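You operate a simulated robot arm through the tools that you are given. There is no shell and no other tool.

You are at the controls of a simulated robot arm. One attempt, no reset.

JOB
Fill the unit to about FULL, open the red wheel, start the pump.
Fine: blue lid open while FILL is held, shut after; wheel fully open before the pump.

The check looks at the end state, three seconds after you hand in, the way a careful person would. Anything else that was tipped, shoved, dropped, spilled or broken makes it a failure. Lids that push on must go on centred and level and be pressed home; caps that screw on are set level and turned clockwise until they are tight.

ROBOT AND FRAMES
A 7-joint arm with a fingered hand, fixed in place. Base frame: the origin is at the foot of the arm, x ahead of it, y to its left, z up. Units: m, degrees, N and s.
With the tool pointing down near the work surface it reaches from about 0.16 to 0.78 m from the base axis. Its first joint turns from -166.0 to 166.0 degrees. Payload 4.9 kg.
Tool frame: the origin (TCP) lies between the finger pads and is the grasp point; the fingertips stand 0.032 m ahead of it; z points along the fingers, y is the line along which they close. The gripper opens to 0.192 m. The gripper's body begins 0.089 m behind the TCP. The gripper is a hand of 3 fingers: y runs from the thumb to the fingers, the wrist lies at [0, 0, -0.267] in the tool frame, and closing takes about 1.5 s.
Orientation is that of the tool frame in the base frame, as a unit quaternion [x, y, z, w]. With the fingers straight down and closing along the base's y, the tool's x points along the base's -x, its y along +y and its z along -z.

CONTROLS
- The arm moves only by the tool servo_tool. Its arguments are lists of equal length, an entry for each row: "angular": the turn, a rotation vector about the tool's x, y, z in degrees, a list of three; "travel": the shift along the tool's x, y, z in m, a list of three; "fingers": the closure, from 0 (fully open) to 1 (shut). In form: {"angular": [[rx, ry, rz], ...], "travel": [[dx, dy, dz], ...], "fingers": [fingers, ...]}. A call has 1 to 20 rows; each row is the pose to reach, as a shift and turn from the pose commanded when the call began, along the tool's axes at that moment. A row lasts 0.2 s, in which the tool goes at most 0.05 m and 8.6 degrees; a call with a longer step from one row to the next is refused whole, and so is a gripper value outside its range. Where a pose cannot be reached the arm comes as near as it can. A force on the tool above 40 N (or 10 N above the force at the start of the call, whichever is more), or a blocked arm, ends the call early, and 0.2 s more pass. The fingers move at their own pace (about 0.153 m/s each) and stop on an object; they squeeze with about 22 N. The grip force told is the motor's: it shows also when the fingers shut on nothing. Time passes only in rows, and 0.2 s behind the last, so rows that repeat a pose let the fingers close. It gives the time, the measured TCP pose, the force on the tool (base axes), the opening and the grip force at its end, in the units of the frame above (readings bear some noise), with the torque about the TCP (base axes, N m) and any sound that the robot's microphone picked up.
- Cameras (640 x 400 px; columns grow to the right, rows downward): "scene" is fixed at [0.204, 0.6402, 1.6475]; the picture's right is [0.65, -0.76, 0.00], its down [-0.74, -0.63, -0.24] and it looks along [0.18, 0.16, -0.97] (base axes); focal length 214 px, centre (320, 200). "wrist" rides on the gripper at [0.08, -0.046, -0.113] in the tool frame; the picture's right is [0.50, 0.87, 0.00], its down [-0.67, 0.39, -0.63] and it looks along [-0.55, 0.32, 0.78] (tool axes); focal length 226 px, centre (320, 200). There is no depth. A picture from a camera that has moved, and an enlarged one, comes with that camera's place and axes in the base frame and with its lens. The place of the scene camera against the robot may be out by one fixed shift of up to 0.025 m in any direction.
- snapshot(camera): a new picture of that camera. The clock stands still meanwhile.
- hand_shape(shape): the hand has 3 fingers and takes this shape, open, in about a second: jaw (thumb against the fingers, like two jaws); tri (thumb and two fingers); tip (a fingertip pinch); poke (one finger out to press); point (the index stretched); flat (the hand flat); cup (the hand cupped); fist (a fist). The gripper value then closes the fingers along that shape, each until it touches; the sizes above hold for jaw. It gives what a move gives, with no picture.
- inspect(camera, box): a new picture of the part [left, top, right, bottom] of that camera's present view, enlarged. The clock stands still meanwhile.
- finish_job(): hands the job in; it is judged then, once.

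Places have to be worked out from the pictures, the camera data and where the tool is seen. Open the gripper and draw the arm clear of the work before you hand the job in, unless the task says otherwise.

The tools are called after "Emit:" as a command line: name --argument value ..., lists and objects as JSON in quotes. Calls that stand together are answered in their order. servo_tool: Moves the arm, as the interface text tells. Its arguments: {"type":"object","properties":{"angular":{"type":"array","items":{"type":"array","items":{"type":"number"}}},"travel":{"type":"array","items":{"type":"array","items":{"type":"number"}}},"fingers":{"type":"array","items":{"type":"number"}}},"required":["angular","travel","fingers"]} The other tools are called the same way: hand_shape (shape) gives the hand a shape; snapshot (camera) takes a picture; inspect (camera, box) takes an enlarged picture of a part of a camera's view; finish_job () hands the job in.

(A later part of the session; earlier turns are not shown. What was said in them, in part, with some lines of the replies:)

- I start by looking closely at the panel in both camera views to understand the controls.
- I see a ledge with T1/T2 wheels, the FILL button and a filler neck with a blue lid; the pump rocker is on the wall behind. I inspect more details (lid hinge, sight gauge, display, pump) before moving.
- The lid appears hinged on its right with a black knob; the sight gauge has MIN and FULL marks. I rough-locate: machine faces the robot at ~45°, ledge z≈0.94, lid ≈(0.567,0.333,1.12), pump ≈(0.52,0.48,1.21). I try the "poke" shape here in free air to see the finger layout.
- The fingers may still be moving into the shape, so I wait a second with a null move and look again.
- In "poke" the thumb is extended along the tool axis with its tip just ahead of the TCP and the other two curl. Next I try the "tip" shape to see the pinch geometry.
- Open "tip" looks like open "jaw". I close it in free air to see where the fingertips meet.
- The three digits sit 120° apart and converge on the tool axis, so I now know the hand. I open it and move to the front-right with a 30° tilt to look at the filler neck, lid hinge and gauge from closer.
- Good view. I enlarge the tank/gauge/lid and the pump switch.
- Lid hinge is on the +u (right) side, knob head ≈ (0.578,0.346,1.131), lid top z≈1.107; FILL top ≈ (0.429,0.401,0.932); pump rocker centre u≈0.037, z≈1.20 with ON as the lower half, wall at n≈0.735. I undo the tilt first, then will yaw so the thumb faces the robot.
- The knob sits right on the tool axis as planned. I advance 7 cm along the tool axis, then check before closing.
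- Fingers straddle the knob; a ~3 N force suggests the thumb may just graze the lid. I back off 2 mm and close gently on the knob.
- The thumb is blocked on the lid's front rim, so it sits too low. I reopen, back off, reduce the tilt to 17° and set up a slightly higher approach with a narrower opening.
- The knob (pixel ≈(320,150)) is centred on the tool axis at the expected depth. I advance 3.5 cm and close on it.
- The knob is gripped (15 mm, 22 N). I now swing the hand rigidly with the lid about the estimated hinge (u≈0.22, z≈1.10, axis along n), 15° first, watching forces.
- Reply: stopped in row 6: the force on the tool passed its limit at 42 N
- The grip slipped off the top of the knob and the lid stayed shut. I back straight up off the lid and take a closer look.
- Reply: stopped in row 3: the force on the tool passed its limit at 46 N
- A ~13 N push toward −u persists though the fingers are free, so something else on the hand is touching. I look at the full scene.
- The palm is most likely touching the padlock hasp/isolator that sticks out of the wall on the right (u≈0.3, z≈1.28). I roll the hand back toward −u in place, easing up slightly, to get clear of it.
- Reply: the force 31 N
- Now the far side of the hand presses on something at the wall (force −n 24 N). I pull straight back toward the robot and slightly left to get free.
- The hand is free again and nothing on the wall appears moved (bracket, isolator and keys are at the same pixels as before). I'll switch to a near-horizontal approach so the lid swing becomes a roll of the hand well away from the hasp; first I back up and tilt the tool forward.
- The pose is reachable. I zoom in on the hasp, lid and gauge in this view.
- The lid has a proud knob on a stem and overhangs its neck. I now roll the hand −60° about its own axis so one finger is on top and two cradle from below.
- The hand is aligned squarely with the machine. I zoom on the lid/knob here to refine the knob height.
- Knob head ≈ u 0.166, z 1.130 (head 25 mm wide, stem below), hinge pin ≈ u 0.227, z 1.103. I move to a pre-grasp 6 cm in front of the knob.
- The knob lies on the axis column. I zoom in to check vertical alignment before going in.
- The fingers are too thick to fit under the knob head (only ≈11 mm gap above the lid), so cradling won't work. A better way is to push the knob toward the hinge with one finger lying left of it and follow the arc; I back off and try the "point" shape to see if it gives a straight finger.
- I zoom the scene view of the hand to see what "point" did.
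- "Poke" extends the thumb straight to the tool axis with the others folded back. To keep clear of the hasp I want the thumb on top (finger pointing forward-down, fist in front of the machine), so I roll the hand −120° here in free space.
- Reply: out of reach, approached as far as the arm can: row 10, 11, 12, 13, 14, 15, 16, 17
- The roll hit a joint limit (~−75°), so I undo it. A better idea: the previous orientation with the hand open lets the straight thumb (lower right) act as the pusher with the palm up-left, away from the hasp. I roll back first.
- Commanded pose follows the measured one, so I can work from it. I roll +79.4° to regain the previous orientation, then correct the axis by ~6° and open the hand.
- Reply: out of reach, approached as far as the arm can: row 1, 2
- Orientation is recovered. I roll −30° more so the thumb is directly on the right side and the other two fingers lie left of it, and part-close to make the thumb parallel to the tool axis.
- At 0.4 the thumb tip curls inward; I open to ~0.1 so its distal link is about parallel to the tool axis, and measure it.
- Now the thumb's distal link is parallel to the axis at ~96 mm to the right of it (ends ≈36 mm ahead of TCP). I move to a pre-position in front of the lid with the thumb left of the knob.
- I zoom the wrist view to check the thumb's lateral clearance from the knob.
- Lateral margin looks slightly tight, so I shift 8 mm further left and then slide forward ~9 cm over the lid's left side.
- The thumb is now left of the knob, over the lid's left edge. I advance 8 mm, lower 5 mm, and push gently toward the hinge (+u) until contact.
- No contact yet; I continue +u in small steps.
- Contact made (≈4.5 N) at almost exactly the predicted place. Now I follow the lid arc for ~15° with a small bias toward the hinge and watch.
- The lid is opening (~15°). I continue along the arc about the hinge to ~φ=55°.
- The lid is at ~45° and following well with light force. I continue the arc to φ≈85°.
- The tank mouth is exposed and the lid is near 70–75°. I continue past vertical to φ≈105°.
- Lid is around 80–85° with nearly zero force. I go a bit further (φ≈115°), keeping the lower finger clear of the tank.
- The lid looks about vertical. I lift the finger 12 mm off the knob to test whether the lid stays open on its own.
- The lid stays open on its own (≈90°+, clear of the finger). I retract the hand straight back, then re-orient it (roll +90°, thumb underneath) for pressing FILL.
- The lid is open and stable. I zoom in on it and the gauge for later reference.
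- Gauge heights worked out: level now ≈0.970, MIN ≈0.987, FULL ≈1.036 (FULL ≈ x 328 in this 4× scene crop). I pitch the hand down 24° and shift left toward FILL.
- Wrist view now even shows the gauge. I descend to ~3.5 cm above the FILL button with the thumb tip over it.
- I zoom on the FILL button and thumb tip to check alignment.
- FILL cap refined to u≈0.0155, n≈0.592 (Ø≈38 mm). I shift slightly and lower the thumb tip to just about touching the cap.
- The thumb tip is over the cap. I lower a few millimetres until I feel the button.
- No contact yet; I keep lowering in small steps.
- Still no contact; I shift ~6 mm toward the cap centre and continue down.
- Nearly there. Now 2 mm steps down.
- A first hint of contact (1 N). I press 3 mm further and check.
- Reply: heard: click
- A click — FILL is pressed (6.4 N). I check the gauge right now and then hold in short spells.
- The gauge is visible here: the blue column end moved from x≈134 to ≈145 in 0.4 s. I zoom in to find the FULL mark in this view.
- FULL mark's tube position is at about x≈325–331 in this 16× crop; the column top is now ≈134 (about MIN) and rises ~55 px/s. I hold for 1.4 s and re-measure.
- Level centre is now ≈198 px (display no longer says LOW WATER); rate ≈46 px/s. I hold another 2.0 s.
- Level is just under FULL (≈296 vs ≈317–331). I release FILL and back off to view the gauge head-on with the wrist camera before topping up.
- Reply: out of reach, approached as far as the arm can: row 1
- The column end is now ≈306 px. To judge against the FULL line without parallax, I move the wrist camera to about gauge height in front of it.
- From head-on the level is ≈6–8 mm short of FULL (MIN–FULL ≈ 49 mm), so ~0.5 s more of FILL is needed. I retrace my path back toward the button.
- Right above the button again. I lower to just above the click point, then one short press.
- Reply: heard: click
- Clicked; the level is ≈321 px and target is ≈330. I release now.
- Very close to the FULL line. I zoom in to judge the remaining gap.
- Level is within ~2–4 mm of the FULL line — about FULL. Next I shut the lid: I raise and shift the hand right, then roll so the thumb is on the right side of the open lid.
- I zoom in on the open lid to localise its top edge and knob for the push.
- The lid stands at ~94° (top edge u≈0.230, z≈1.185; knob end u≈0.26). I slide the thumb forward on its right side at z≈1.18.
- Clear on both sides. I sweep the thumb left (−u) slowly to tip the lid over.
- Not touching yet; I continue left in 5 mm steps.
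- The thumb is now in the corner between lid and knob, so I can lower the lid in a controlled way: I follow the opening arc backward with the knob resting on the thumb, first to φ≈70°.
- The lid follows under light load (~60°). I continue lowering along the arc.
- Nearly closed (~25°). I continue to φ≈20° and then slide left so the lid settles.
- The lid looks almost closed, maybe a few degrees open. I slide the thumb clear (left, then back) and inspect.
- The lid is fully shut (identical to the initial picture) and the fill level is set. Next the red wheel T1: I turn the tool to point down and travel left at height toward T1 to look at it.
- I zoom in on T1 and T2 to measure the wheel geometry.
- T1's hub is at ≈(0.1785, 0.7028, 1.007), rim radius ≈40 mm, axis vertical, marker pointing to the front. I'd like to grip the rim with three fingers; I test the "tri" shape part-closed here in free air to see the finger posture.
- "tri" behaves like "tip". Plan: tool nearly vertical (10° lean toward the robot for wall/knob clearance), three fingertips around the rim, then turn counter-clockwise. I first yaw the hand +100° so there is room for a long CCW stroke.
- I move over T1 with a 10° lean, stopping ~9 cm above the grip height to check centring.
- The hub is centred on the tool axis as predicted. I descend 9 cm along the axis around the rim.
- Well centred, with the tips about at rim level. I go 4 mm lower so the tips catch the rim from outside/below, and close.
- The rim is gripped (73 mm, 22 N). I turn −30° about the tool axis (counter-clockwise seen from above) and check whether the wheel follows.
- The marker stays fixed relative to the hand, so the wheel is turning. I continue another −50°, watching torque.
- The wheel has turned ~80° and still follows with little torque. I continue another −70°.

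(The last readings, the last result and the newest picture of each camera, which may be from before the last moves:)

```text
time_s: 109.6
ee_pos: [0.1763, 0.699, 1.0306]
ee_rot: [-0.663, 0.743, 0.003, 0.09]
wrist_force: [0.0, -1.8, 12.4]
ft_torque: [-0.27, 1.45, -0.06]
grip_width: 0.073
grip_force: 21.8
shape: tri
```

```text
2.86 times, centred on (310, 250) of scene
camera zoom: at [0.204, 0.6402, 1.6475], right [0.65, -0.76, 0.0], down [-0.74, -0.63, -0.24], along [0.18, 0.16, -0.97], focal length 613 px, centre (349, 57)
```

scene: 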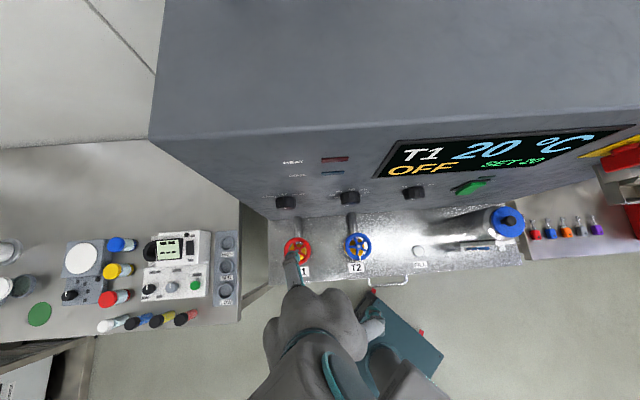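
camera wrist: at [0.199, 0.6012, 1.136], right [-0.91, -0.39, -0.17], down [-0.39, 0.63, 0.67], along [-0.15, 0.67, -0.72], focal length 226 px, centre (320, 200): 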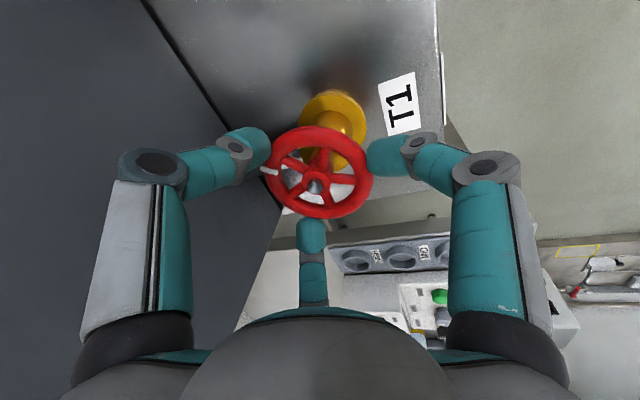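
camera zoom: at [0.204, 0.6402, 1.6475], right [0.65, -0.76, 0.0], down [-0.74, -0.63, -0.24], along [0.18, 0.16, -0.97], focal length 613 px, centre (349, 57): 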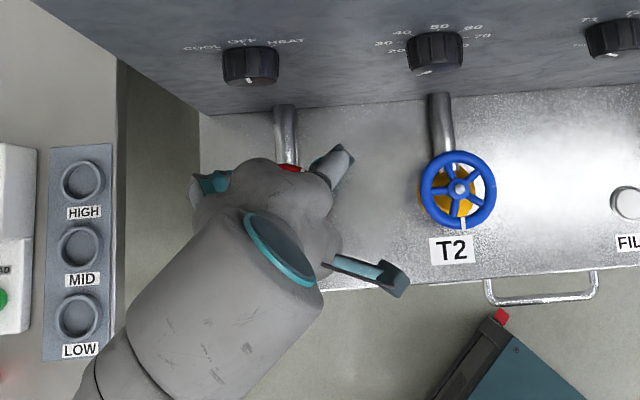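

The wheel has now turned ~150° and keeps following; no end stop yet. I release, lift 3 cm and unwind the hand for another stroke, checking the wheel meanwhile.

Emit:
servo_tool --angular '[[0, 0, 0], [0, 0, 0], [0, 0, 0], [0, 0, 0], [0, 0, 0], [0, 0, 0]]' --travel '[[0, 0, 0], [0, 0, 0], [0, 0, 0], [0, 0, -0.02], [0, 0, -0.04], [0, 0, -0.04]]' --fingers '[0.3, 0.3, 0.3, 0.3, 0.3, 0.3]'

Emit:
snapshot --camera "wrist"

Emit:
inspect --camera "wrist" --box '[240, 80, 420, 230]'

```text
time_s: 111.0
ee_pos: [0.1715, 0.695, 1.0693]
ee_rot: [-0.662, 0.744, 0.002, 0.089]
wrist_force: [-0.9, -0.3, 0.1]
ft_torque: [-0.02, 0.01, 0.0]
grip_width: 0.1343
grip_force: 0.2
shape: tri
```

```text
taken
camera wrist: at [0.1933, 0.5961, 1.1747], right [-0.91, -0.39, -0.17], down [-0.39, 0.63, 0.67], along [-0.15, 0.67, -0.72], focal length 226 px, centre (320, 200)
```

wrist: 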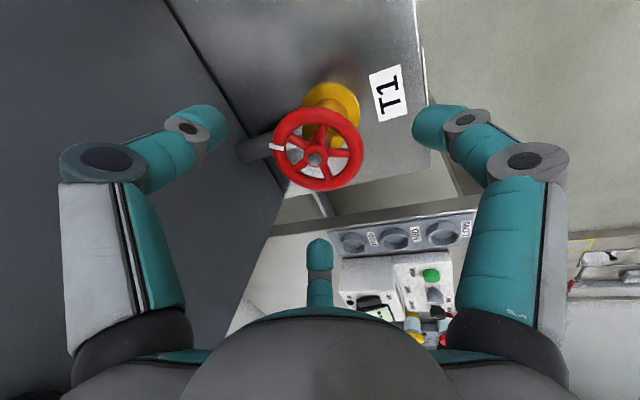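

```text
2.67 times, centred on (330, 155) of wrist
camera zoom: at [0.1933, 0.5961, 1.1747], right [-0.91, -0.39, -0.17], down [-0.39, 0.63, 0.67], along [-0.15, 0.67, -0.72], focal length 603 px, centre (293, 320)
```

zoom: 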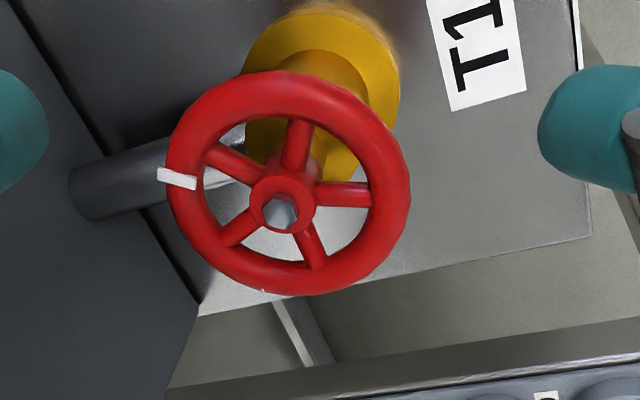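

The marker has moved from front to back (~150°), wheel height unchanged. I unwind the hand +240° in two calls for a long second stroke.

Emit:
servo_tool --angular '[[0, 0, 8], [0, 0, 16], [0, 0, 24], [0, 0, 32], [0, 0, 40], [0, 0, 48], [0, 0, 56], [0, 0, 64], [0, 0, 72], [0, 0, 80], [0, 0, 88], [0, 0, 96], [0, 0, 104], [0, 0, 112], [0, 0, 120]]' --travel '[[0, 0, 0], [0, 0, 0], [0, 0, 0], [0, 0, 0], [0, 0, 0], [0, 0, 0], [0, 0, 0], [0, 0, 0], [0, 0, 0], [0, 0, 0], [0, 0, 0], [0, 0, 0], [0, 0, 0], [0, 0, 0], [0, 0, 0]]' --fingers '[0.3, 0.3, 0.3, 0.3, 0.3, 0.3, 0.3, 0.3, 0.3, 0.3, 0.3, 0.3, 0.3, 0.3, 0.3]'

Emit:
servo_tool --angular '[[0, 0, 8], [0, 0, 16], [0, 0, 24], [0, 0, 32], [0, 0, 40], [0, 0, 48], [0, 0, 56], [0, 0, 64], [0, 0, 72], [0, 0, 80], [0, 0, 88], [0, 0, 96], [0, 0, 104], [0, 0, 112], [0, 0, 120]]' --travel '[[0, 0, 0], [0, 0, 0], [0, 0, 0], [0, 0, 0], [0, 0, 0], [0, 0, 0], [0, 0, 0], [0, 0, 0], [0, 0, 0], [0, 0, 0], [0, 0, 0], [0, 0, 0], [0, 0, 0], [0, 0, 0], [0, 0, 0]]' --fingers '[0.3, 0.3, 0.3, 0.3, 0.3, 0.3, 0.3, 0.3, 0.3, 0.3, 0.3, 0.3, 0.3, 0.3, 0.3]'

Emit:
snapshot --camera "wrist"

```text
time_s: 114.2
ee_pos: [0.1713, 0.6945, 1.0705]
ee_rot: [0.315, 0.945, 0.079, 0.042]
wrist_force: [1.2, -0.6, 0.2]
ft_torque: [-0.01, 0.0, -0.01]
grip_width: 0.1341
grip_force: 0.1
shape: tri
```

```text
time_s: 117.4
ee_pos: [0.1708, 0.6937, 1.0695]
ee_rot: [0.976, 0.2, 0.074, -0.047]
wrist_force: [0.0, -1.4, -0.8]
ft_torque: [0.01, -0.01, -0.02]
grip_width: 0.1342
grip_force: 0.0
shape: tri
```

```text
taken
camera wrist: at [0.2106, 0.7532, 1.1961], right [0.8, -0.6, 0.03], down [-0.54, -0.69, 0.49], along [-0.27, -0.4, -0.87], focal length 226 px, centre (320, 200)
```

wrist: 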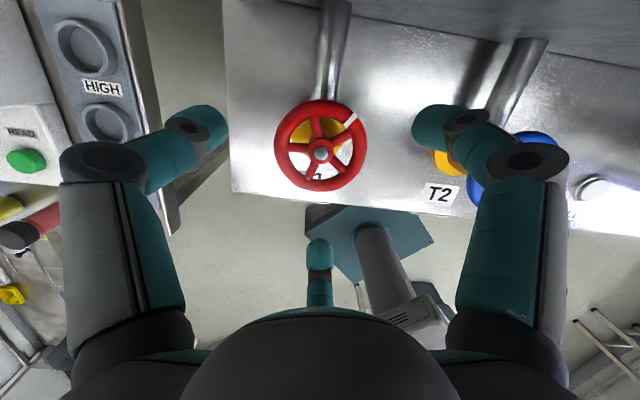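

Unwound to the other side without contact. I lower 4 cm and grip the rim again.

Emit:
servo_tool --angular '[[0, 0, 0], [0, 0, 0], [0, 0, 0], [0, 0, 0], [0, 0, 0], [0, 0, 0], [0, 0, 0], [0, 0, 0], [0, 0, 0]]' --travel '[[0, 0, 0.02], [0, 0, 0.04], [0, 0, 0.04], [0, 0, 0.04], [0, 0, 0.04], [0, 0, 0.04], [0, 0, 0.04], [0, 0, 0.04], [0, 0, 0.04]]' --fingers '[0.3, 0.3, 0.4, 0.5, 0.56, 0.62, 0.7, 0.8, 0.8]'

Emit:
servo_tool --angular '[[0, 0, -7.5], [0, 0, -15], [0, 0, -22.5], [0, 0, -30], [0, 0, -37.5], [0, 0, -45], [0, 0, -52.5], [0, 0, -60], [0, 0, -67.5], [0, 0, -75], [0, 0, -82.5], [0, 0, -90], [0, 0, -97.5], [0, 0, -105]]' --travel '[[0, 0, 0], [0, 0, 0], [0, 0, 0], [0, 0, 0], [0, 0, 0], [0, 0, 0], [0, 0, 0], [0, 0, 0], [0, 0, 0], [0, 0, 0], [0, 0, 0], [0, 0, 0], [0, 0, 0], [0, 0, 0]]' --fingers '[0.8, 0.8, 0.8, 0.8, 0.8, 0.8, 0.8, 0.8, 0.8, 0.8, 0.8, 0.8, 0.8, 0.8]'

Emit:
snapshot --camera "wrist"

```text
time_s: 119.4
ee_pos: [0.1756, 0.7, 1.0302]
ee_rot: [0.976, 0.201, 0.075, -0.045]
wrist_force: [1.3, 2.4, -2.3]
ft_torque: [0.02, 0.12, -0.01]
grip_width: 0.0745
grip_force: 21.7
shape: tri
```

```text
time_s: 122.4
ee_pos: [0.1765, 0.6995, 1.0346]
ee_rot: [0.433, 0.897, 0.087, 0.03]
wrist_force: [-12.6, -5.0, 33.3]
ft_torque: [1.06, 1.64, -0.03]
grip_width: 0.0745
grip_force: 21.9
shape: tri
```

```text
taken
camera wrist: at [0.0763, 0.7192, 1.1382], right [0.36, 0.92, 0.17], down [0.64, -0.37, 0.68], along [0.68, -0.14, -0.72], focal length 226 px, centre (320, 200)
```

wrist: 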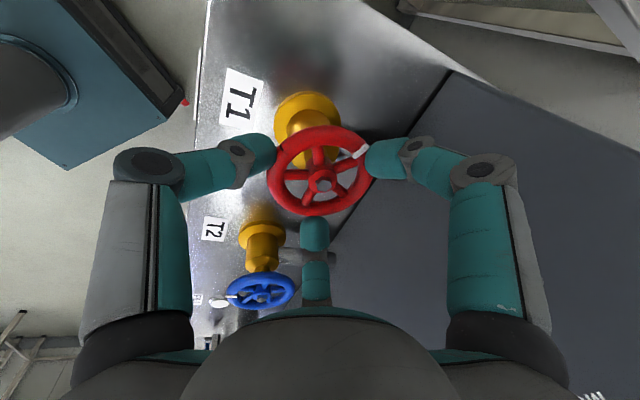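

A 33 N upward load has built up (tilt strain or a rising wheel), so I release here to relieve it and look at the wheel.

Emit:
servo_tool --angular '[[0, 0, 0], [0, 0, 0], [0, 0, 0]]' --travel '[[0, 0, 0], [0, 0, 0], [0, 0, 0]]' --fingers '[0.4, 0.4, 0.4]'

Emit:
inspect --camera "wrist" --box '[230, 80, 410, 240]'

```text
time_s: 123.2
ee_pos: [0.1753, 0.6988, 1.0281]
ee_rot: [0.434, 0.897, 0.081, 0.032]
wrist_force: [-0.6, 0.3, 0.6]
ft_torque: [0.03, -0.02, 0.02]
grip_width: 0.1148
grip_force: 0.0
shape: tri
```

```text
2.50 times, centred on (320, 160) of wrist
camera zoom: at [0.0771, 0.7191, 1.1319], right [0.36, 0.92, 0.16], down [0.64, -0.36, 0.68], along [0.68, -0.14, -0.72], focal length 565 px, centre (320, 300)
```

zoom: 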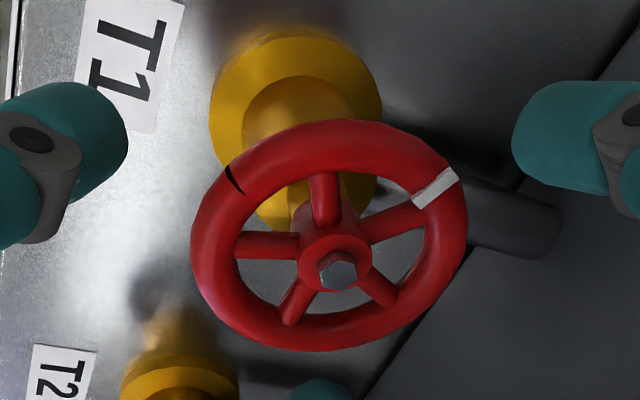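

The marker shows the wheel did turn ~80° more (≈230° total); the strain came from the 10° lean. I straighten the tool to vertical (still clear of the wall), re-centre on the hub and re-grip.

Emit:
servo_tool --angular '[[5, -0.57, 0], [9.94, -1.13, 0], [9.94, -1.13, 0], [9.94, -1.13, 0]]' --travel '[[0.0003, 0.003, -0.002], [0.0006, 0.0059, -0.004], [0.0006, 0.0059, -0.004], [0.0006, 0.0059, -0.004]]' --fingers '[0.36, 0.36, 0.36, 0.36]'

Emit:
snapshot --camera "wrist"

Emit:
inspect --camera "scene" --box '[240, 180, 380, 320]'

```text
time_s: 124.2
ee_pos: [0.1784, 0.7031, 1.034]
ee_rot: [0.436, 0.9, 0.001, 0.002]
wrist_force: [0.0, -0.2, 0.7]
ft_torque: [0.01, 0.01, -0.03]
grip_width: 0.1225
grip_force: 0.1
shape: tri
```

```text
taken
camera wrist: at [0.0941, 0.7366, 1.147], right [0.37, 0.93, 0.0], down [0.72, -0.29, 0.64], along [0.59, -0.23, -0.77], focal length 226 px, centre (320, 200)
```

wrist: 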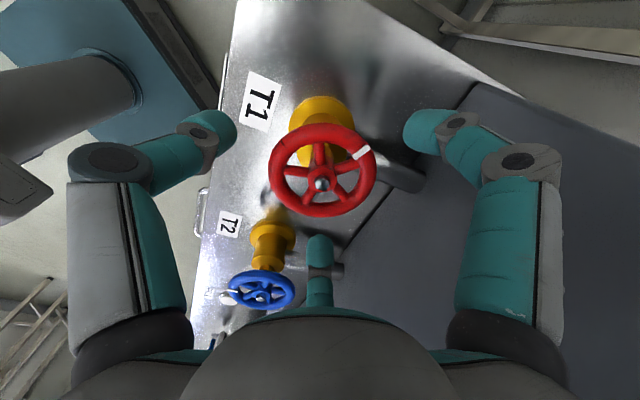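

```text
2.86 times, centred on (310, 250) of scene
camera zoom: at [0.204, 0.6402, 1.6475], right [0.65, -0.76, 0.0], down [-0.74, -0.63, -0.24], along [0.18, 0.16, -0.97], focal length 613 px, centre (349, 57)
```

zoom: 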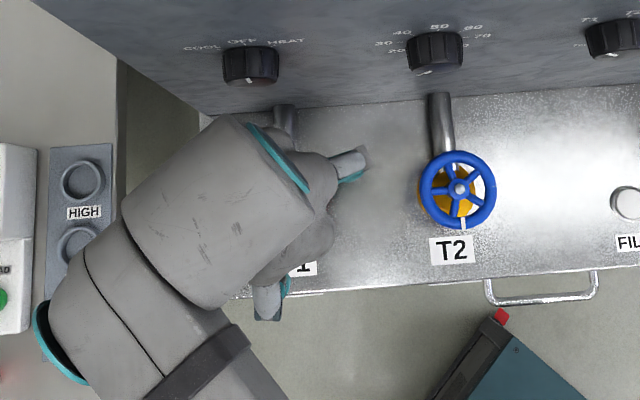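

Vertical, centred and no contact. I close on the rim and turn −75°.

Emit:
servo_tool --angular '[[0, 0, 0], [0, 0, 0], [0, 0, 0], [0, 0, 0], [0, 0, 0], [0, 0, 0], [0, 0, -7.5], [0, 0, -15], [0, 0, -22.5], [0, 0, -30], [0, 0, -37.5], [0, 0, -45], [0, 0, -52.5], [0, 0, -60], [0, 0, -67.5], [0, 0, -75]]' --travel '[[0, 0, 0.003], [0, 0, 0.003], [0, 0, 0.003], [0, 0, 0.003], [0, 0, 0.003], [0, 0, 0.003], [0, 0, 0.003], [0, 0, 0.003], [0, 0, 0.003], [0, 0, 0.003], [0, 0, 0.003], [0, 0, 0.003], [0, 0, 0.003], [0, 0, 0.003], [0, 0, 0.003], [0, 0, 0.003]]' --fingers '[0.45, 0.55, 0.65, 0.8, 0.8, 0.8, 0.8, 0.8, 0.8, 0.8, 0.8, 0.8, 0.8, 0.8, 0.8, 0.8]'

Emit:
snapshot --camera "wrist"

```text
time_s: 127.6
ee_pos: [0.1812, 0.703, 1.0291]
ee_rot: [-0.202, 0.979, -0.003, 0.002]
wrist_force: [10.0, -13.5, -16.1]
ft_torque: [-0.42, 0.15, -2.19]
grip_width: 0.065
grip_force: 22.0
shape: tri
```

```text
taken
camera wrist: at [0.1252, 0.6283, 1.143], right [-0.8, 0.6, -0.01], down [0.46, 0.63, 0.63], along [0.38, 0.5, -0.78], focal length 226 px, centre (320, 200)
```

wrist: 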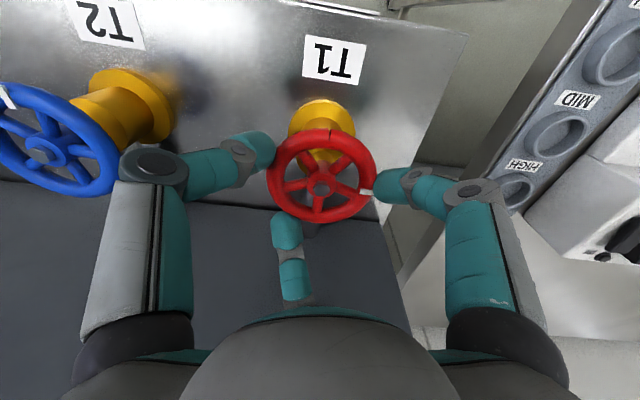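

A clear resisting torque (−2.2 N·m) appeared and the finger bent: likely the end stop, with the marker ≈250° from the start. I release, then re-grip and test again to confirm the stop.

Emit:
servo_tool --angular '[[0, 0, 5], [0, 0, 10], [0, 0, 10], [0, 0, 10]]' --travel '[[0, 0, 0], [0, 0, 0], [0, 0, 0], [0, 0, 0]]' --fingers '[0.6, 0.4, 0.36, 0.36]'

Emit:
inspect --camera "wrist" --box '[230, 80, 410, 240]'

Emit:
snapshot --camera "scene"

```text
time_s: 128.6
ee_pos: [0.1794, 0.7031, 1.0319]
ee_rot: [-0.116, 0.993, 0.0, 0.002]
wrist_force: [-0.2, 0.0, -0.2]
ft_torque: [0.05, 0.01, 0.02]
grip_width: 0.1221
grip_force: 0.0
shape: tri
```

```text
2.50 times, centred on (320, 160) of wrist
camera zoom: at [0.1123, 0.6398, 1.1445], right [-0.69, 0.73, 0.0], down [0.56, 0.53, 0.63], along [0.46, 0.43, -0.77], focal length 565 px, centre (320, 300)
```

zoom: 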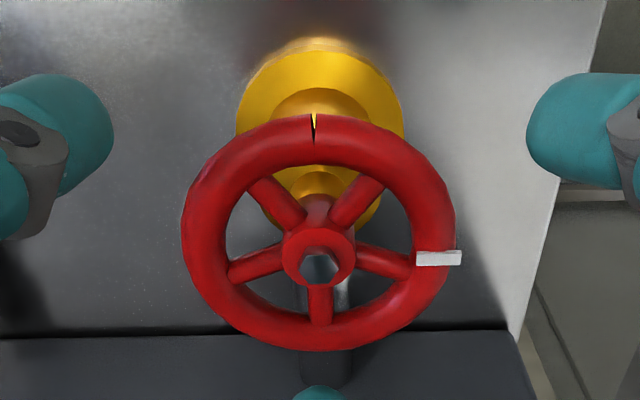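

```text
taken
```

scene: 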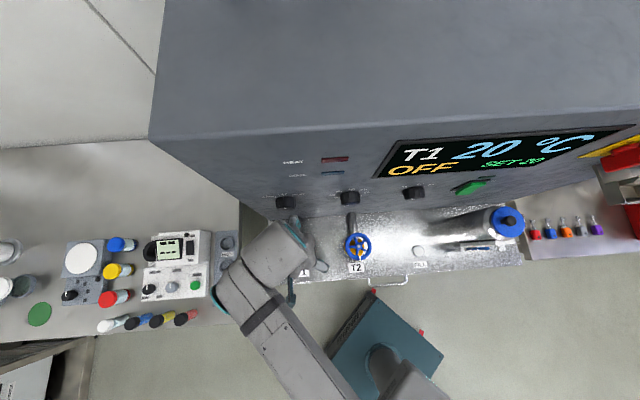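

Accounting for perspective the marker is ≈265–270° from its start. I re-grip and push another −25° to confirm the stop.

Emit:
servo_tool --angular '[[0, 0, 0], [0, 0, 0], [0, 0, 0], [0, 0, 0], [0, 0, 0], [0, 0, 0], [0, 0, -5], [0, 0, -10], [0, 0, -15], [0, 0, -20], [0, 0, -25]]' --travel '[[0, 0, 0.002], [0, 0, 0.002], [0, 0, 0.002], [0, 0, 0.002], [0, 0, 0.002], [0, 0, 0.002], [0, 0, 0.002], [0, 0, 0.002], [0, 0, 0.002], [0, 0, 0.002], [0, 0, 0.002]]' --fingers '[0.45, 0.55, 0.65, 0.8, 0.8, 0.8, 0.8, 0.8, 0.8, 0.8, 0.8]'

Emit:
snapshot --camera "wrist"

```text
time_s: 131.0
ee_pos: [0.1792, 0.7036, 1.0292]
ee_rot: [-0.327, 0.945, -0.002, 0.002]
wrist_force: [0.9, -1.8, -8.6]
ft_torque: [-0.24, -0.04, -1.38]
grip_width: 0.0705
grip_force: 21.8
shape: tri
```

```text
taken
camera wrist: at [0.1464, 0.6172, 1.1417], right [-0.93, 0.37, -0.01], down [0.28, 0.72, 0.63], along [0.24, 0.58, -0.78], focal length 226 px, centre (320, 200)
```

wrist: 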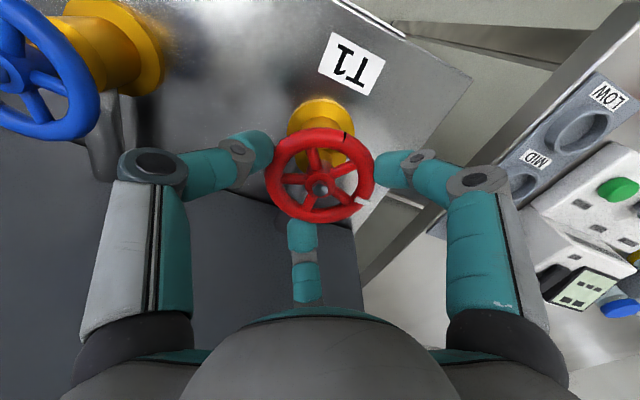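

The wheel did not move further while the torque rose: it is fully open at its stop. I release without rotating and lift straight up.

Emit:
servo_tool --angular '[[0, 0, 0], [0, 0, 0], [0, 0, 0], [0, 0, 0], [0, 0, 0], [0, 0, 0], [0, 0, 0]]' --travel '[[0, 0, 0], [0, 0, 0], [0, 0, 0], [0, 0, -0.03], [0, 0, -0.07], [0, 0, -0.11], [0, 0, -0.11]]' --fingers '[0.3, 0.3, 0.3, 0.3, 0.3, 0.3, 0.3]'

Emit:
snapshot --camera "wrist"

Emit:
inspect --camera "wrist" --box '[260, 70, 400, 190]'

```text
time_s: 132.6
ee_pos: [0.1786, 0.7036, 1.1405]
ee_rot: [-0.328, 0.945, -0.001, 0.002]
wrist_force: [0.5, 0.3, 0.1]
ft_torque: [0.02, -0.02, 0.02]
grip_width: 0.1342
grip_force: 0.0
shape: tri
```

```text
taken
camera wrist: at [0.1441, 0.6176, 1.2527], right [-0.93, 0.37, -0.01], down [0.28, 0.72, 0.63], along [0.24, 0.59, -0.77], focal length 226 px, centre (320, 200)
```

wrist: 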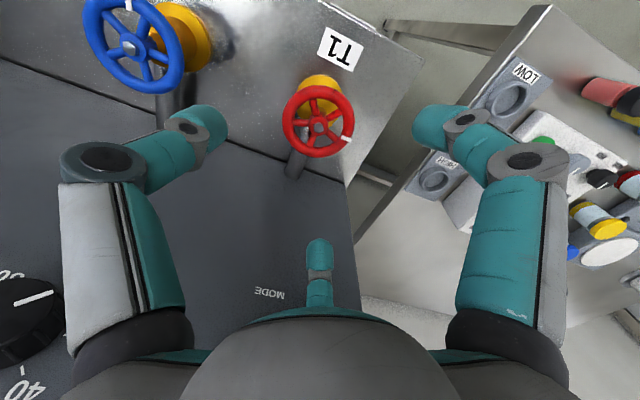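

```text
3.33 times, centred on (330, 130) of wrist
camera zoom: at [0.1441, 0.6176, 1.2527], right [-0.93, 0.37, -0.01], down [0.28, 0.72, 0.63], along [0.24, 0.59, -0.77], focal length 754 px, centre (287, 433)
```

zoom: 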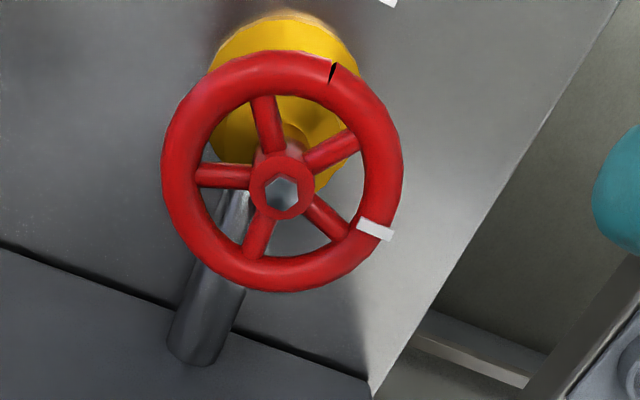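

The marker is 270° from its start and the valve is at its stop – fully open. Now the pump: I retreat up and back, then move right in front of the pump switch.

Emit:
servo_tool --angular '[[0, 0, 0], [0, 0, 0], [0, 0, 0], [0, 0, 0], [0, 0, 0], [0, 0, 0], [0, 0, 0], [0, 0, 0], [0, 0, 0], [0, 0, 0], [0, 0, 0], [0, 0, 0]]' --travel '[[0.03, -0.004, -0.03], [0.065, -0.008, -0.06], [0.1, -0.012, -0.09], [0.1232, -0.0145, -0.11], [0.1182, -0.0575, -0.11], [0.1132, -0.1, -0.11], [0.1082, -0.143, -0.11], [0.1032, -0.186, -0.11], [0.0982, -0.229, -0.11], [0.0932, -0.272, -0.11], [0.0872, -0.32, -0.11], [0.0847, -0.3423, -0.11]]' --fingers '[0.1, 0.1, 0.1, 0.1, 0.1, 0.1, 0.1, 0.1, 0.1, 0.1, 0.1, 0.1]'

Emit:
servo_tool --angular '[[-0.92, -7.85, 0], [-1.84, -15.7, 0], [-2.76, -23.55, 0], [-3.68, -31.4, 0], [-4.6, -39.25, 0], [-5.52, -47.1, 0], [-6.44, -54.95, 0], [-7.36, -62.8, 0], [-8.28, -70.65, 0], [-9.2, -78.5, 0]]' --travel '[[0, 0, 0], [0, 0, 0], [0, 0, 0], [0, 0, 0], [0, 0, 0], [0, 0, 0], [0, 0, 0], [0, 0, 0], [0, 0, 0], [0, 0, 0]]' --fingers '[0.1, 0.1, 0.1, 0.1, 0.1, 0.1, 0.1, 0.1, 0.1, 0.1]'

Emit:
snapshot --camera "wrist"

Emit:
snapshot --camera "scene"

```text
time_s: 135.2
ee_pos: [0.3254, 0.3821, 1.2515]
ee_rot: [-0.329, 0.944, -0.001, 0.002]
wrist_force: [-0.6, 0.6, 0.5]
ft_torque: [0.01, 0.01, 0.0]
grip_width: 0.1726
grip_force: 0.1
shape: tri
```

```text
time_s: 137.4
ee_pos: [0.3239, 0.3814, 1.2541]
ee_rot: [-0.253, 0.727, 0.277, 0.575]
wrist_force: [-2.5, -3.3, 9.5]
ft_torque: [-0.62, 0.57, 0.05]
grip_width: 0.1729
grip_force: 0.1
shape: tri
```

```text
taken
camera wrist: at [0.2608, 0.266, 1.1917], right [-0.7, 0.6, -0.39], down [-0.57, -0.13, 0.81], along [0.44, 0.79, 0.43], focal length 226 px, centre (320, 200)
```

wrist: 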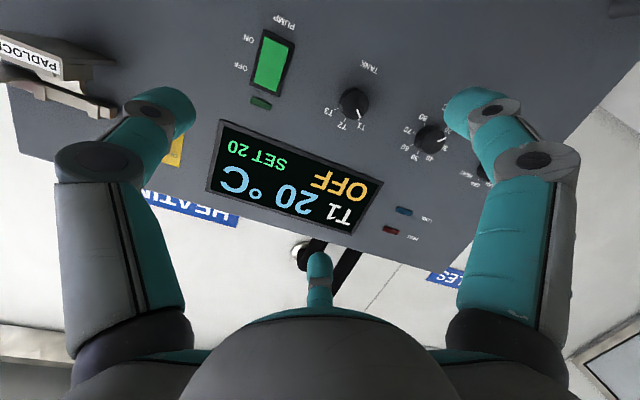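

```text
taken
```

scene: 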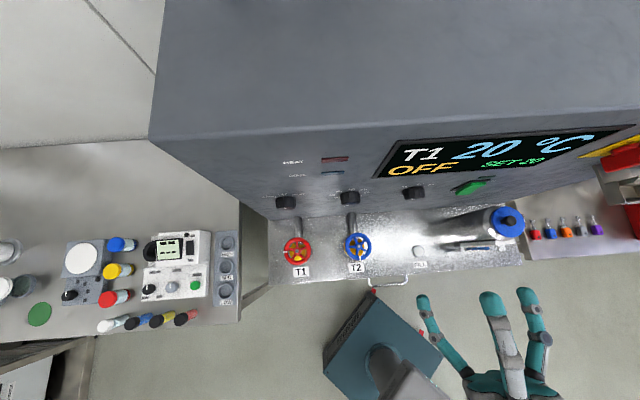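

There's an unexpected ~10 N reading; I check whether it persists with a null move.

Emit:
servo_tool --angular '[[0, 0, 0]]' --travel '[[0, 0, 0]]' --fingers '[0.1]'

Emit:
inspect --camera "scene" --box '[380, 240, 600, 400]'

```text
time_s: 137.8
ee_pos: [0.3246, 0.3831, 1.2518]
ee_rot: [-0.254, 0.727, 0.277, 0.575]
wrist_force: [-1.1, 0.0, 0.3]
ft_torque: [-0.02, -0.03, 0.02]
grip_width: 0.1725
grip_force: 0.0
shape: tri
```

```text
2.50 times, centred on (490, 320) of scene
camera zoom: at [0.204, 0.6402, 1.6475], right [0.65, -0.76, 0.0], down [-0.74, -0.63, -0.24], along [0.18, 0.16, -0.97], focal length 536 px, centre (-105, -100)
```

zoom: 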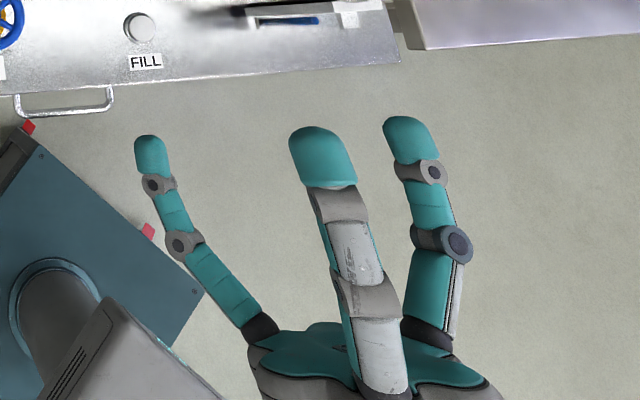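

It was only a transient. I yaw the hand +30° so the thumb (right side) leads toward the wall, and then look at the pump switch.

Emit:
servo_tool --angular '[[-7.3, 0.83, -1.4], [-14.65, 1.65, -2.8], [-22, 2.5, -4.2], [-29.3, 3.3, -5.6], [-29.3, 3.3, -5.6]]' --travel '[[0, 0, 0], [0, 0, 0], [0, 0, 0], [0, 0, 0], [0, 0, 0]]' --fingers '[0.1, 0.1, 0.1, 0.1, 0.1]'

Emit:
snapshot --camera "wrist"

Emit:
inspect --camera "scene" --box '[380, 160, 600, 400]'

```text
time_s: 139.0
ee_pos: [0.3239, 0.3825, 1.2512]
ee_rot: [-0.434, 0.636, 0.416, 0.483]
wrist_force: [-0.7, 0.9, -0.6]
ft_torque: [0.01, -0.02, 0.02]
grip_width: 0.1729
grip_force: 0.1
shape: tri
out of reach, approached as far as the arm can: row 1
```

```text
taken
camera wrist: at [0.3277, 0.25, 1.1891], right [-0.9, 0.17, -0.39], down [-0.43, -0.39, 0.82], along [-0.02, 0.91, 0.42], focal length 226 px, centre (320, 200)
```

wrist: 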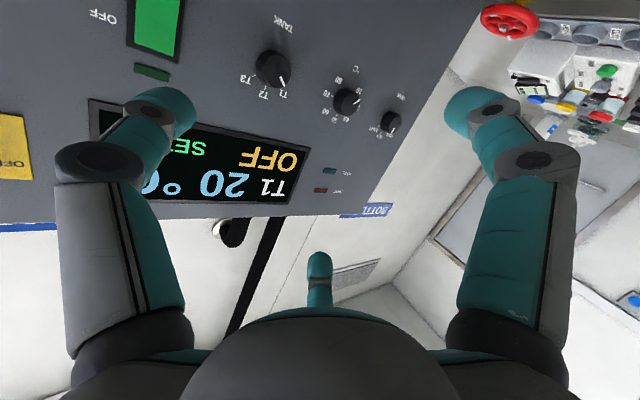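

```text
1.67 times, centred on (490, 280) of scene
camera zoom: at [0.204, 0.6402, 1.6475], right [0.65, -0.76, 0.0], down [-0.74, -0.63, -0.24], along [0.18, 0.16, -0.97], focal length 358 px, centre (37, 67)
```

zoom: 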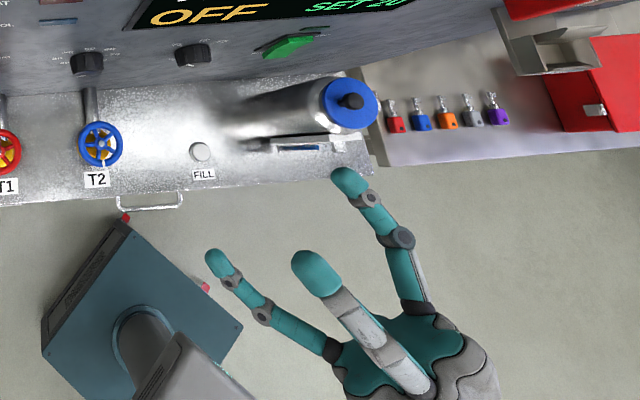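

The thumb now leads toward the wall. I approach to ~7 cm in front of the ON half of the rocker and check alignment.

Emit:
servo_tool --angular '[[0, 0, 0], [0, 0, 0], [0, 0, 0], [0, 0, 0]]' --travel '[[0.0117, -0.017, 0.025], [0.0235, -0.034, 0.05], [0.0352, -0.051, 0.0749], [0.0352, -0.051, 0.0749]]' --fingers '[0.1, 0.1, 0.1, 0.1]'

Emit:
snapshot --camera "wrist"

Emit:
inspect --camera "wrist" --box '[60, 0, 280, 170]'

Emit:
inspect --camera "scene" --box '[400, 150, 540, 270]'

```text
time_s: 140.0
ee_pos: [0.3859, 0.4325, 1.1989]
ee_rot: [-0.433, 0.636, 0.416, 0.483]
wrist_force: [-0.2, -0.2, 0.4]
ft_torque: [0.01, 0.02, 0.02]
grip_width: 0.1731
grip_force: 0.1
shape: tri
```

```text
taken
camera wrist: at [0.3895, 0.3012, 1.1356], right [-0.9, 0.17, -0.39], down [-0.43, -0.39, 0.82], along [-0.02, 0.91, 0.42], focal length 226 px, centre (320, 200)
```

wrist: 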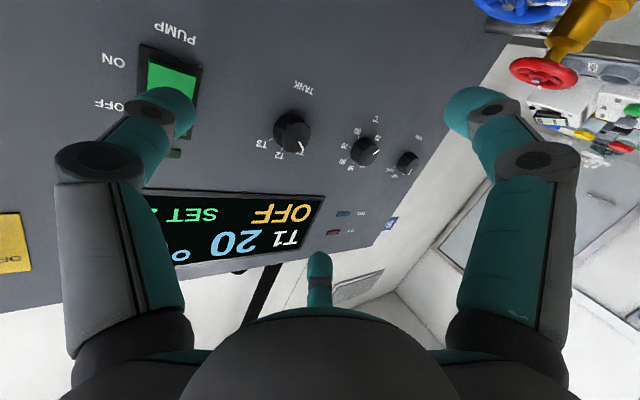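

```text
2.35 times, centred on (170, 85) of wrist
camera zoom: at [0.3895, 0.3012, 1.1356], right [-0.9, 0.17, -0.39], down [-0.43, -0.39, 0.82], along [-0.02, 0.91, 0.42], focal length 532 px, centre (673, 471)
```

zoom: 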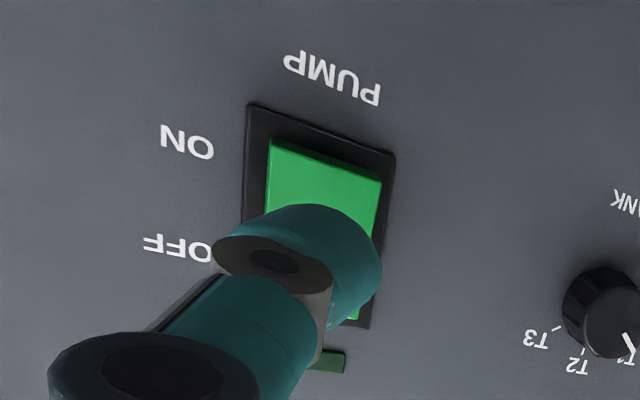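

```text
3.33 times, centred on (470, 210) of scene
camera zoom: at [0.204, 0.6402, 1.6475], right [0.65, -0.76, 0.0], down [-0.74, -0.63, -0.24], along [0.18, 0.16, -0.97], focal length 715 px, centre (-180, 167)
```

zoom: 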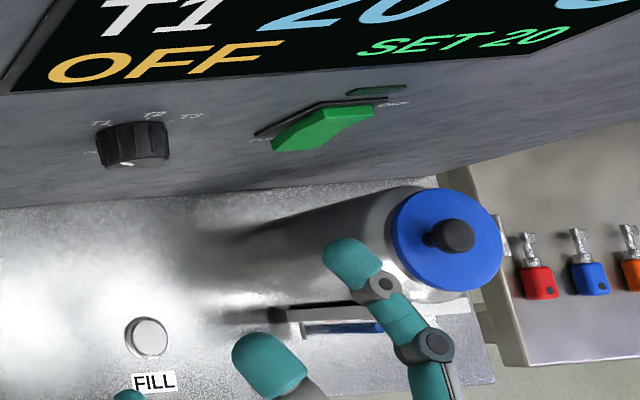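

The thumb tip lines up with the ON half (u≈0.033, z≈1.182). I advance 5 cm toward the wall.

Emit:
servo_tool --angular '[[0, 0, 0], [0, 0, 0], [0, 0, 0], [0, 0, 0]]' --travel '[[-0.0043, -0.0096, 0.017], [-0.0087, -0.0192, 0.034], [-0.0113, -0.0249, 0.0443], [-0.0113, -0.0249, 0.0443]]' --fingers '[0.1, 0.1, 0.1, 0.1]'

Emit:
inspect --camera "wrist" --box '[60, 0, 280, 170]'

Emit:
inspect --camera "scene" --box '[420, 160, 540, 250]'

```text
time_s: 141.0
ee_pos: [0.4238, 0.4708, 1.1977]
ee_rot: [-0.434, 0.637, 0.416, 0.483]
wrist_force: [1.2, -0.4, 0.7]
ft_torque: [-0.01, 0.0, -0.01]
grip_width: 0.173
grip_force: 0.2
shape: tri
```

```text
2.35 times, centred on (170, 85) of wrist
camera zoom: at [0.4267, 0.3386, 1.1354], right [-0.9, 0.17, -0.39], down [-0.43, -0.39, 0.82], along [-0.02, 0.91, 0.42], focal length 532 px, centre (673, 471)
```

zoom: 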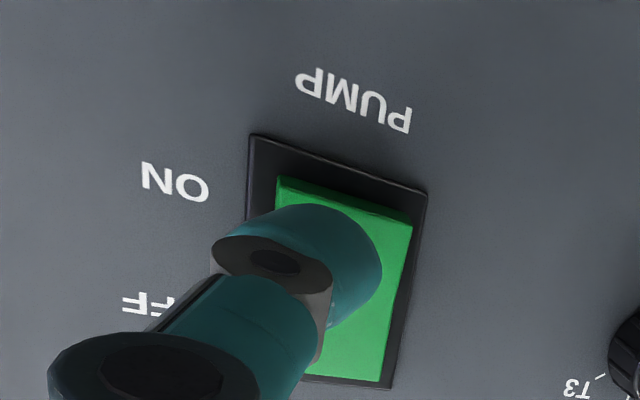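

```text
4.44 times, centred on (480, 205) of scene
camera zoom: at [0.204, 0.6402, 1.6475], right [0.65, -0.76, 0.0], down [-0.74, -0.63, -0.24], along [0.18, 0.16, -0.97], focal length 953 px, centre (-391, 178)
```

zoom: 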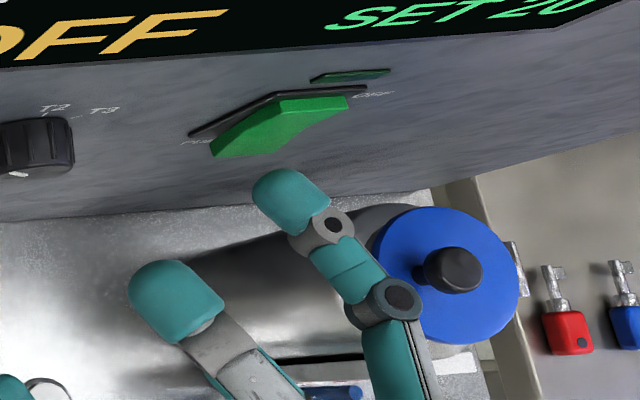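

Aligned and about 2 cm from the wall. I press forward in 4 mm steps.

Emit:
servo_tool --angular '[[0, 0, 0], [0, 0, 0], [0, 0, 0]]' --travel '[[-0.0009, -0.0019, 0.0034], [-0.0017, -0.0038, 0.0068], [-0.0026, -0.0057, 0.0102]]' --fingers '[0.1, 0.1, 0.1]'

Emit:
inspect --camera "scene" --box '[420, 160, 540, 250]'

```text
time_s: 141.8
ee_pos: [0.4322, 0.4797, 1.1962]
ee_rot: [-0.434, 0.637, 0.416, 0.483]
wrist_force: [-1.1, 0.0, -0.8]
ft_torque: [0.01, 0.05, -0.16]
grip_width: 0.1727
grip_force: 0.1
shape: tri
```

```text
4.44 times, centred on (480, 205) of scene
camera zoom: at [0.204, 0.6402, 1.6475], right [0.65, -0.76, 0.0], down [-0.74, -0.63, -0.24], along [0.18, 0.16, -0.97], focal length 953 px, centre (-391, 178)
```

zoom: 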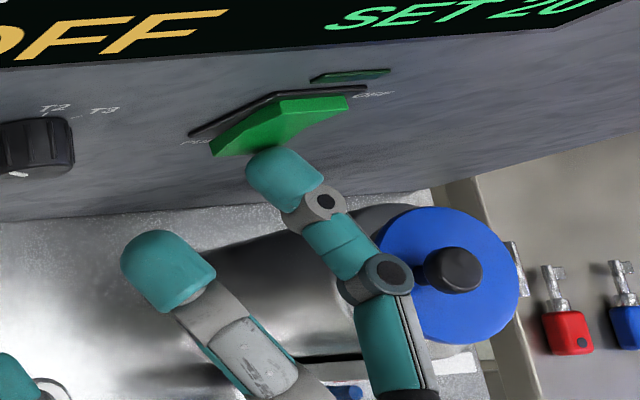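

Just touching the rocker. I press a few millimetres more.

Emit:
servo_tool --angular '[[0, 0, 0], [0, 0, 0], [0, 0, 0]]' --travel '[[-0.0009, -0.0019, 0.0034], [-0.0017, -0.0038, 0.0068], [-0.0022, -0.0048, 0.0085]]' --fingers '[0.1, 0.1, 0.1]'

Emit:
inspect --camera "scene" --box '[420, 130, 560, 250]'

```text
time_s: 142.4
ee_pos: [0.4369, 0.4809, 1.197]
ee_rot: [-0.431, 0.638, 0.416, 0.484]
wrist_force: [-17.8, -24.3, 3.6]
ft_torque: [-0.27, -0.15, -2.49]
grip_width: 0.1721
grip_force: 0.0
shape: tri
stopped in row 3: the force on the tool passed its limit at 47 N (the readings are from after the stop); the commanded pose is now the measured one
```

```text
3.33 times, centred on (490, 190) of scene
camera zoom: at [0.204, 0.6402, 1.6475], right [0.65, -0.76, 0.0], down [-0.74, -0.63, -0.24], along [0.18, 0.16, -0.97], focal length 715 px, centre (-247, 233)
```

zoom: 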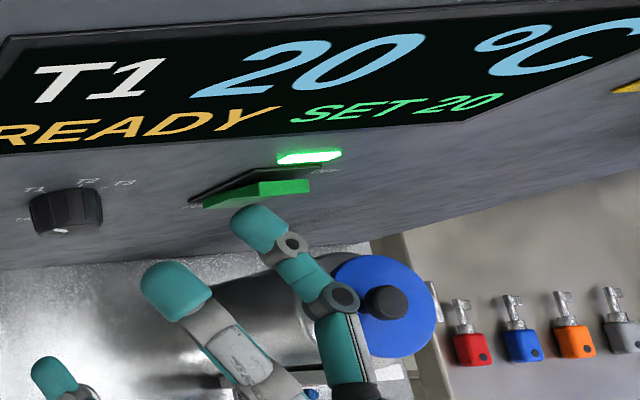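

The pump lamp is lit and the display reads READY. I back straight away from the switch.

Emit:
servo_tool --angular '[[0, 0, 0], [0, 0, 0], [0, 0, 0], [0, 0, 0], [0, 0, 0]]' --travel '[[0.002, 0.0044, -0.0078], [0.0087, 0.0192, -0.034], [0.0173, 0.0383, -0.0681], [0.026, 0.0575, -0.1022], [0.026, 0.0575, -0.1022]]' --fingers '[0.1, 0.1, 0.1, 0.1, 0.1]'

Emit:
snapshot --camera "scene"

Emit:
snapshot --camera "wrist"

```text
time_s: 143.6
ee_pos: [0.3527, 0.3975, 1.1969]
ee_rot: [-0.431, 0.639, 0.414, 0.484]
wrist_force: [0.6, 0.1, 0.6]
ft_torque: [-0.02, 0.02, -0.02]
grip_width: 0.1727
grip_force: 0.1
shape: tri
```

```text
taken
```

scene: 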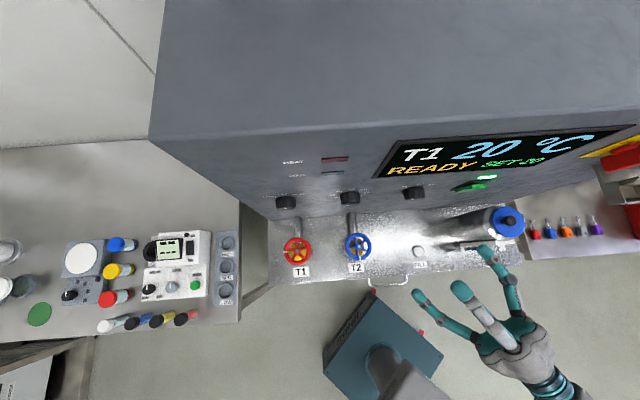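

```text
taken
camera wrist: at [0.3548, 0.2656, 1.1345], right [-0.91, 0.17, -0.39], down [-0.42, -0.39, 0.82], along [-0.01, 0.91, 0.42], focal length 226 px, centre (320, 200)
```

wrist: 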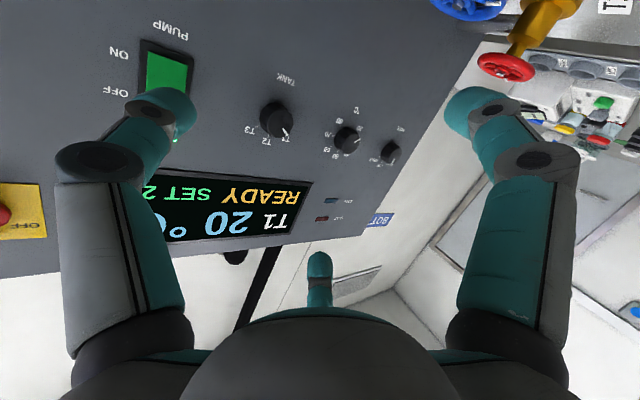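

READY persists with the lamp lit. I retreat further and up, open the hand, then verify the gauge, lid, wheel and surroundings.

Emit:
servo_tool --angular '[[0, 0, 0], [0, 0, 0], [0, 0, 0], [0, 0, 0], [0, 0, 0]]' --travel '[[-0.02, 0.009, -0.03], [-0.04, 0.018, -0.055], [-0.06, 0.027, -0.075], [-0.08, 0.036, -0.09], [-0.08, 0.036, -0.09]]' --fingers '[0, 0, 0, 0, 0]'

Emit:
inspect --camera "scene" --box '[260, 120, 540, 295]'

Emit:
inspect --camera "scene" --box '[468, 236, 508, 256]'

Emit:
inspect --camera "scene" --box '[480, 100, 640, 260]'

Emit:
inspect --camera "scene" --box '[260, 200, 440, 300]'

```text
time_s: 144.8
ee_pos: [0.3084, 0.3343, 1.2959]
ee_rot: [-0.432, 0.638, 0.416, 0.483]
wrist_force: [-0.6, -0.1, -1.0]
ft_torque: [0.01, 0.03, -0.01]
grip_width: 0.192
grip_force: 0.1
shape: tri
```

```text
2.29 times, centred on (400, 208) of scene
camera zoom: at [0.204, 0.6402, 1.6475], right [0.65, -0.76, 0.0], down [-0.74, -0.63, -0.24], along [0.18, 0.16, -0.97], focal length 490 px, centre (137, 183)
```

zoom: 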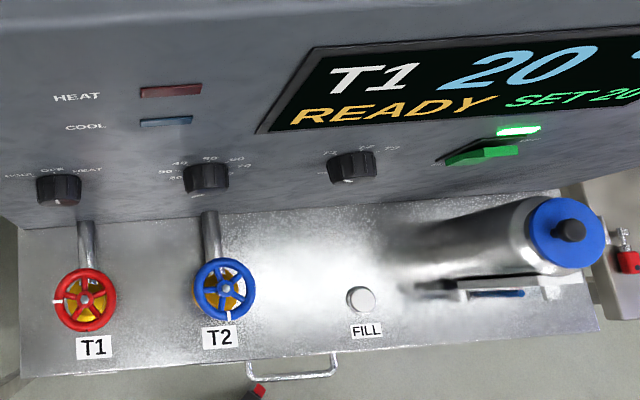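

```text
16.00 times, centred on (488, 246) of scene
camera zoom: at [0.204, 0.6402, 1.6475], right [0.65, -0.76, 0.0], down [-0.74, -0.63, -0.24], along [0.18, 0.16, -0.97], focal length 3432 px, centre (-2368, -536)
```

zoom: 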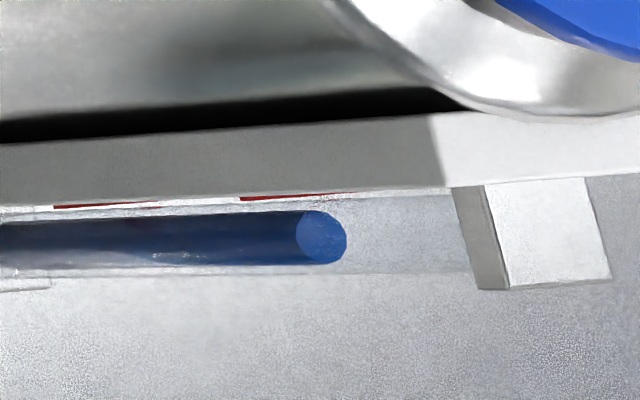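

```text
2.50 times, centred on (560, 180) of scene
camera zoom: at [0.204, 0.6402, 1.6475], right [0.65, -0.76, 0.0], down [-0.74, -0.63, -0.24], along [0.18, 0.16, -0.97], focal length 536 px, centre (-280, 250)
```

zoom: 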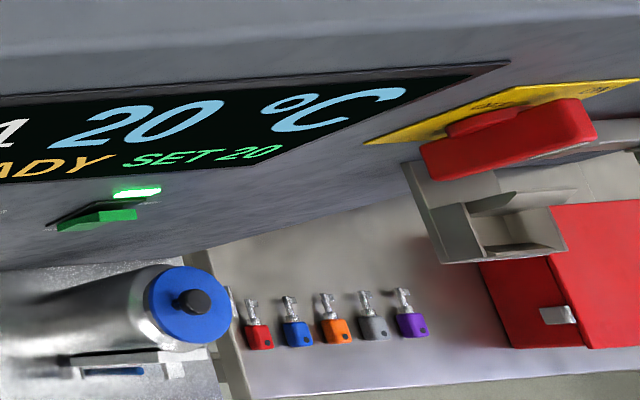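

```text
3.56 times, centred on (350, 250) of scene
camera zoom: at [0.204, 0.6402, 1.6475], right [0.65, -0.76, 0.0], down [-0.74, -0.63, -0.24], along [0.18, 0.16, -0.97], focal length 763 px, centre (213, 22)
```

zoom: 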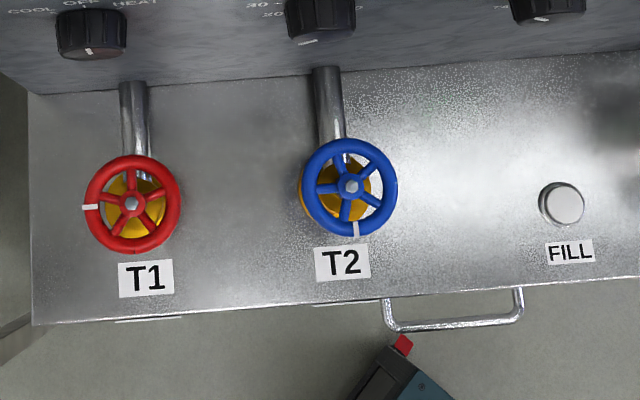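

Everything checks: level at about FULL, lid shut, T1 marker 270° round at its stop, pump lamp on/READY, and surroundings unchanged. I draw the arm a bit further clear and re-check once.

Emit:
servo_tool --angular '[[0, 0, 0], [0, 0, 0], [0, 0, 0], [0, 0, 0], [0, 0, 0]]' --travel '[[-0.014, 0.006, -0.012], [-0.028, 0.013, -0.024], [-0.042, 0.02, -0.035], [-0.042, 0.02, -0.035], [-0.042, 0.02, -0.035]]' --fingers '[0, 0, 0, 0, 0]'

Emit:
snapshot --camera "scene"

```text
time_s: 146.0
ee_pos: [0.2874, 0.3144, 1.3458]
ee_rot: [-0.432, 0.639, 0.415, 0.483]
wrist_force: [-0.7, -0.1, -0.9]
ft_torque: [0.01, -0.02, 0.01]
grip_width: 0.192
grip_force: 0.1
shape: tri
```

```text
taken
```

scene: 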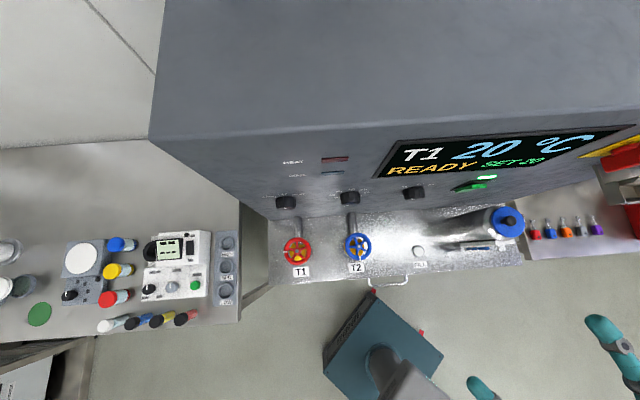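

The final picture shows the display on READY, the pump lamp lit, the lid shut, T1 open, the hand open and the arm well clear. I hand the job in.

Emit:
finish_job

```text
The job is handed in.
```

The job is handed in. The unit is filled to about FULL, the red wheel is open, and the pump is running.

- **Fill:** I held FILL only while the blue lid was open. The level is about 2–4 mm below the FULL line, measured on the gauge. The LOW WATER message has cleared.
- **Lid:** It is closed and looks the same as in the first picture. I did not press it down separately.
- **Red wheel (T1):** I turned it counter-clockwise about 270° until it hit a firm stop. A second push against the stop did not move it. I did this before starting the pump.
- **Pump:** The switch is on ON, its lamp is lit, and the display shows READY.

On my first attempt at the lid, the hand bumped the padlock bracket on the wall, reading up to 46 N. I backed off, and the bracket, isolator handle and keys are in the same places as in the first picture. The hand is open and the arm is clear of the machine.
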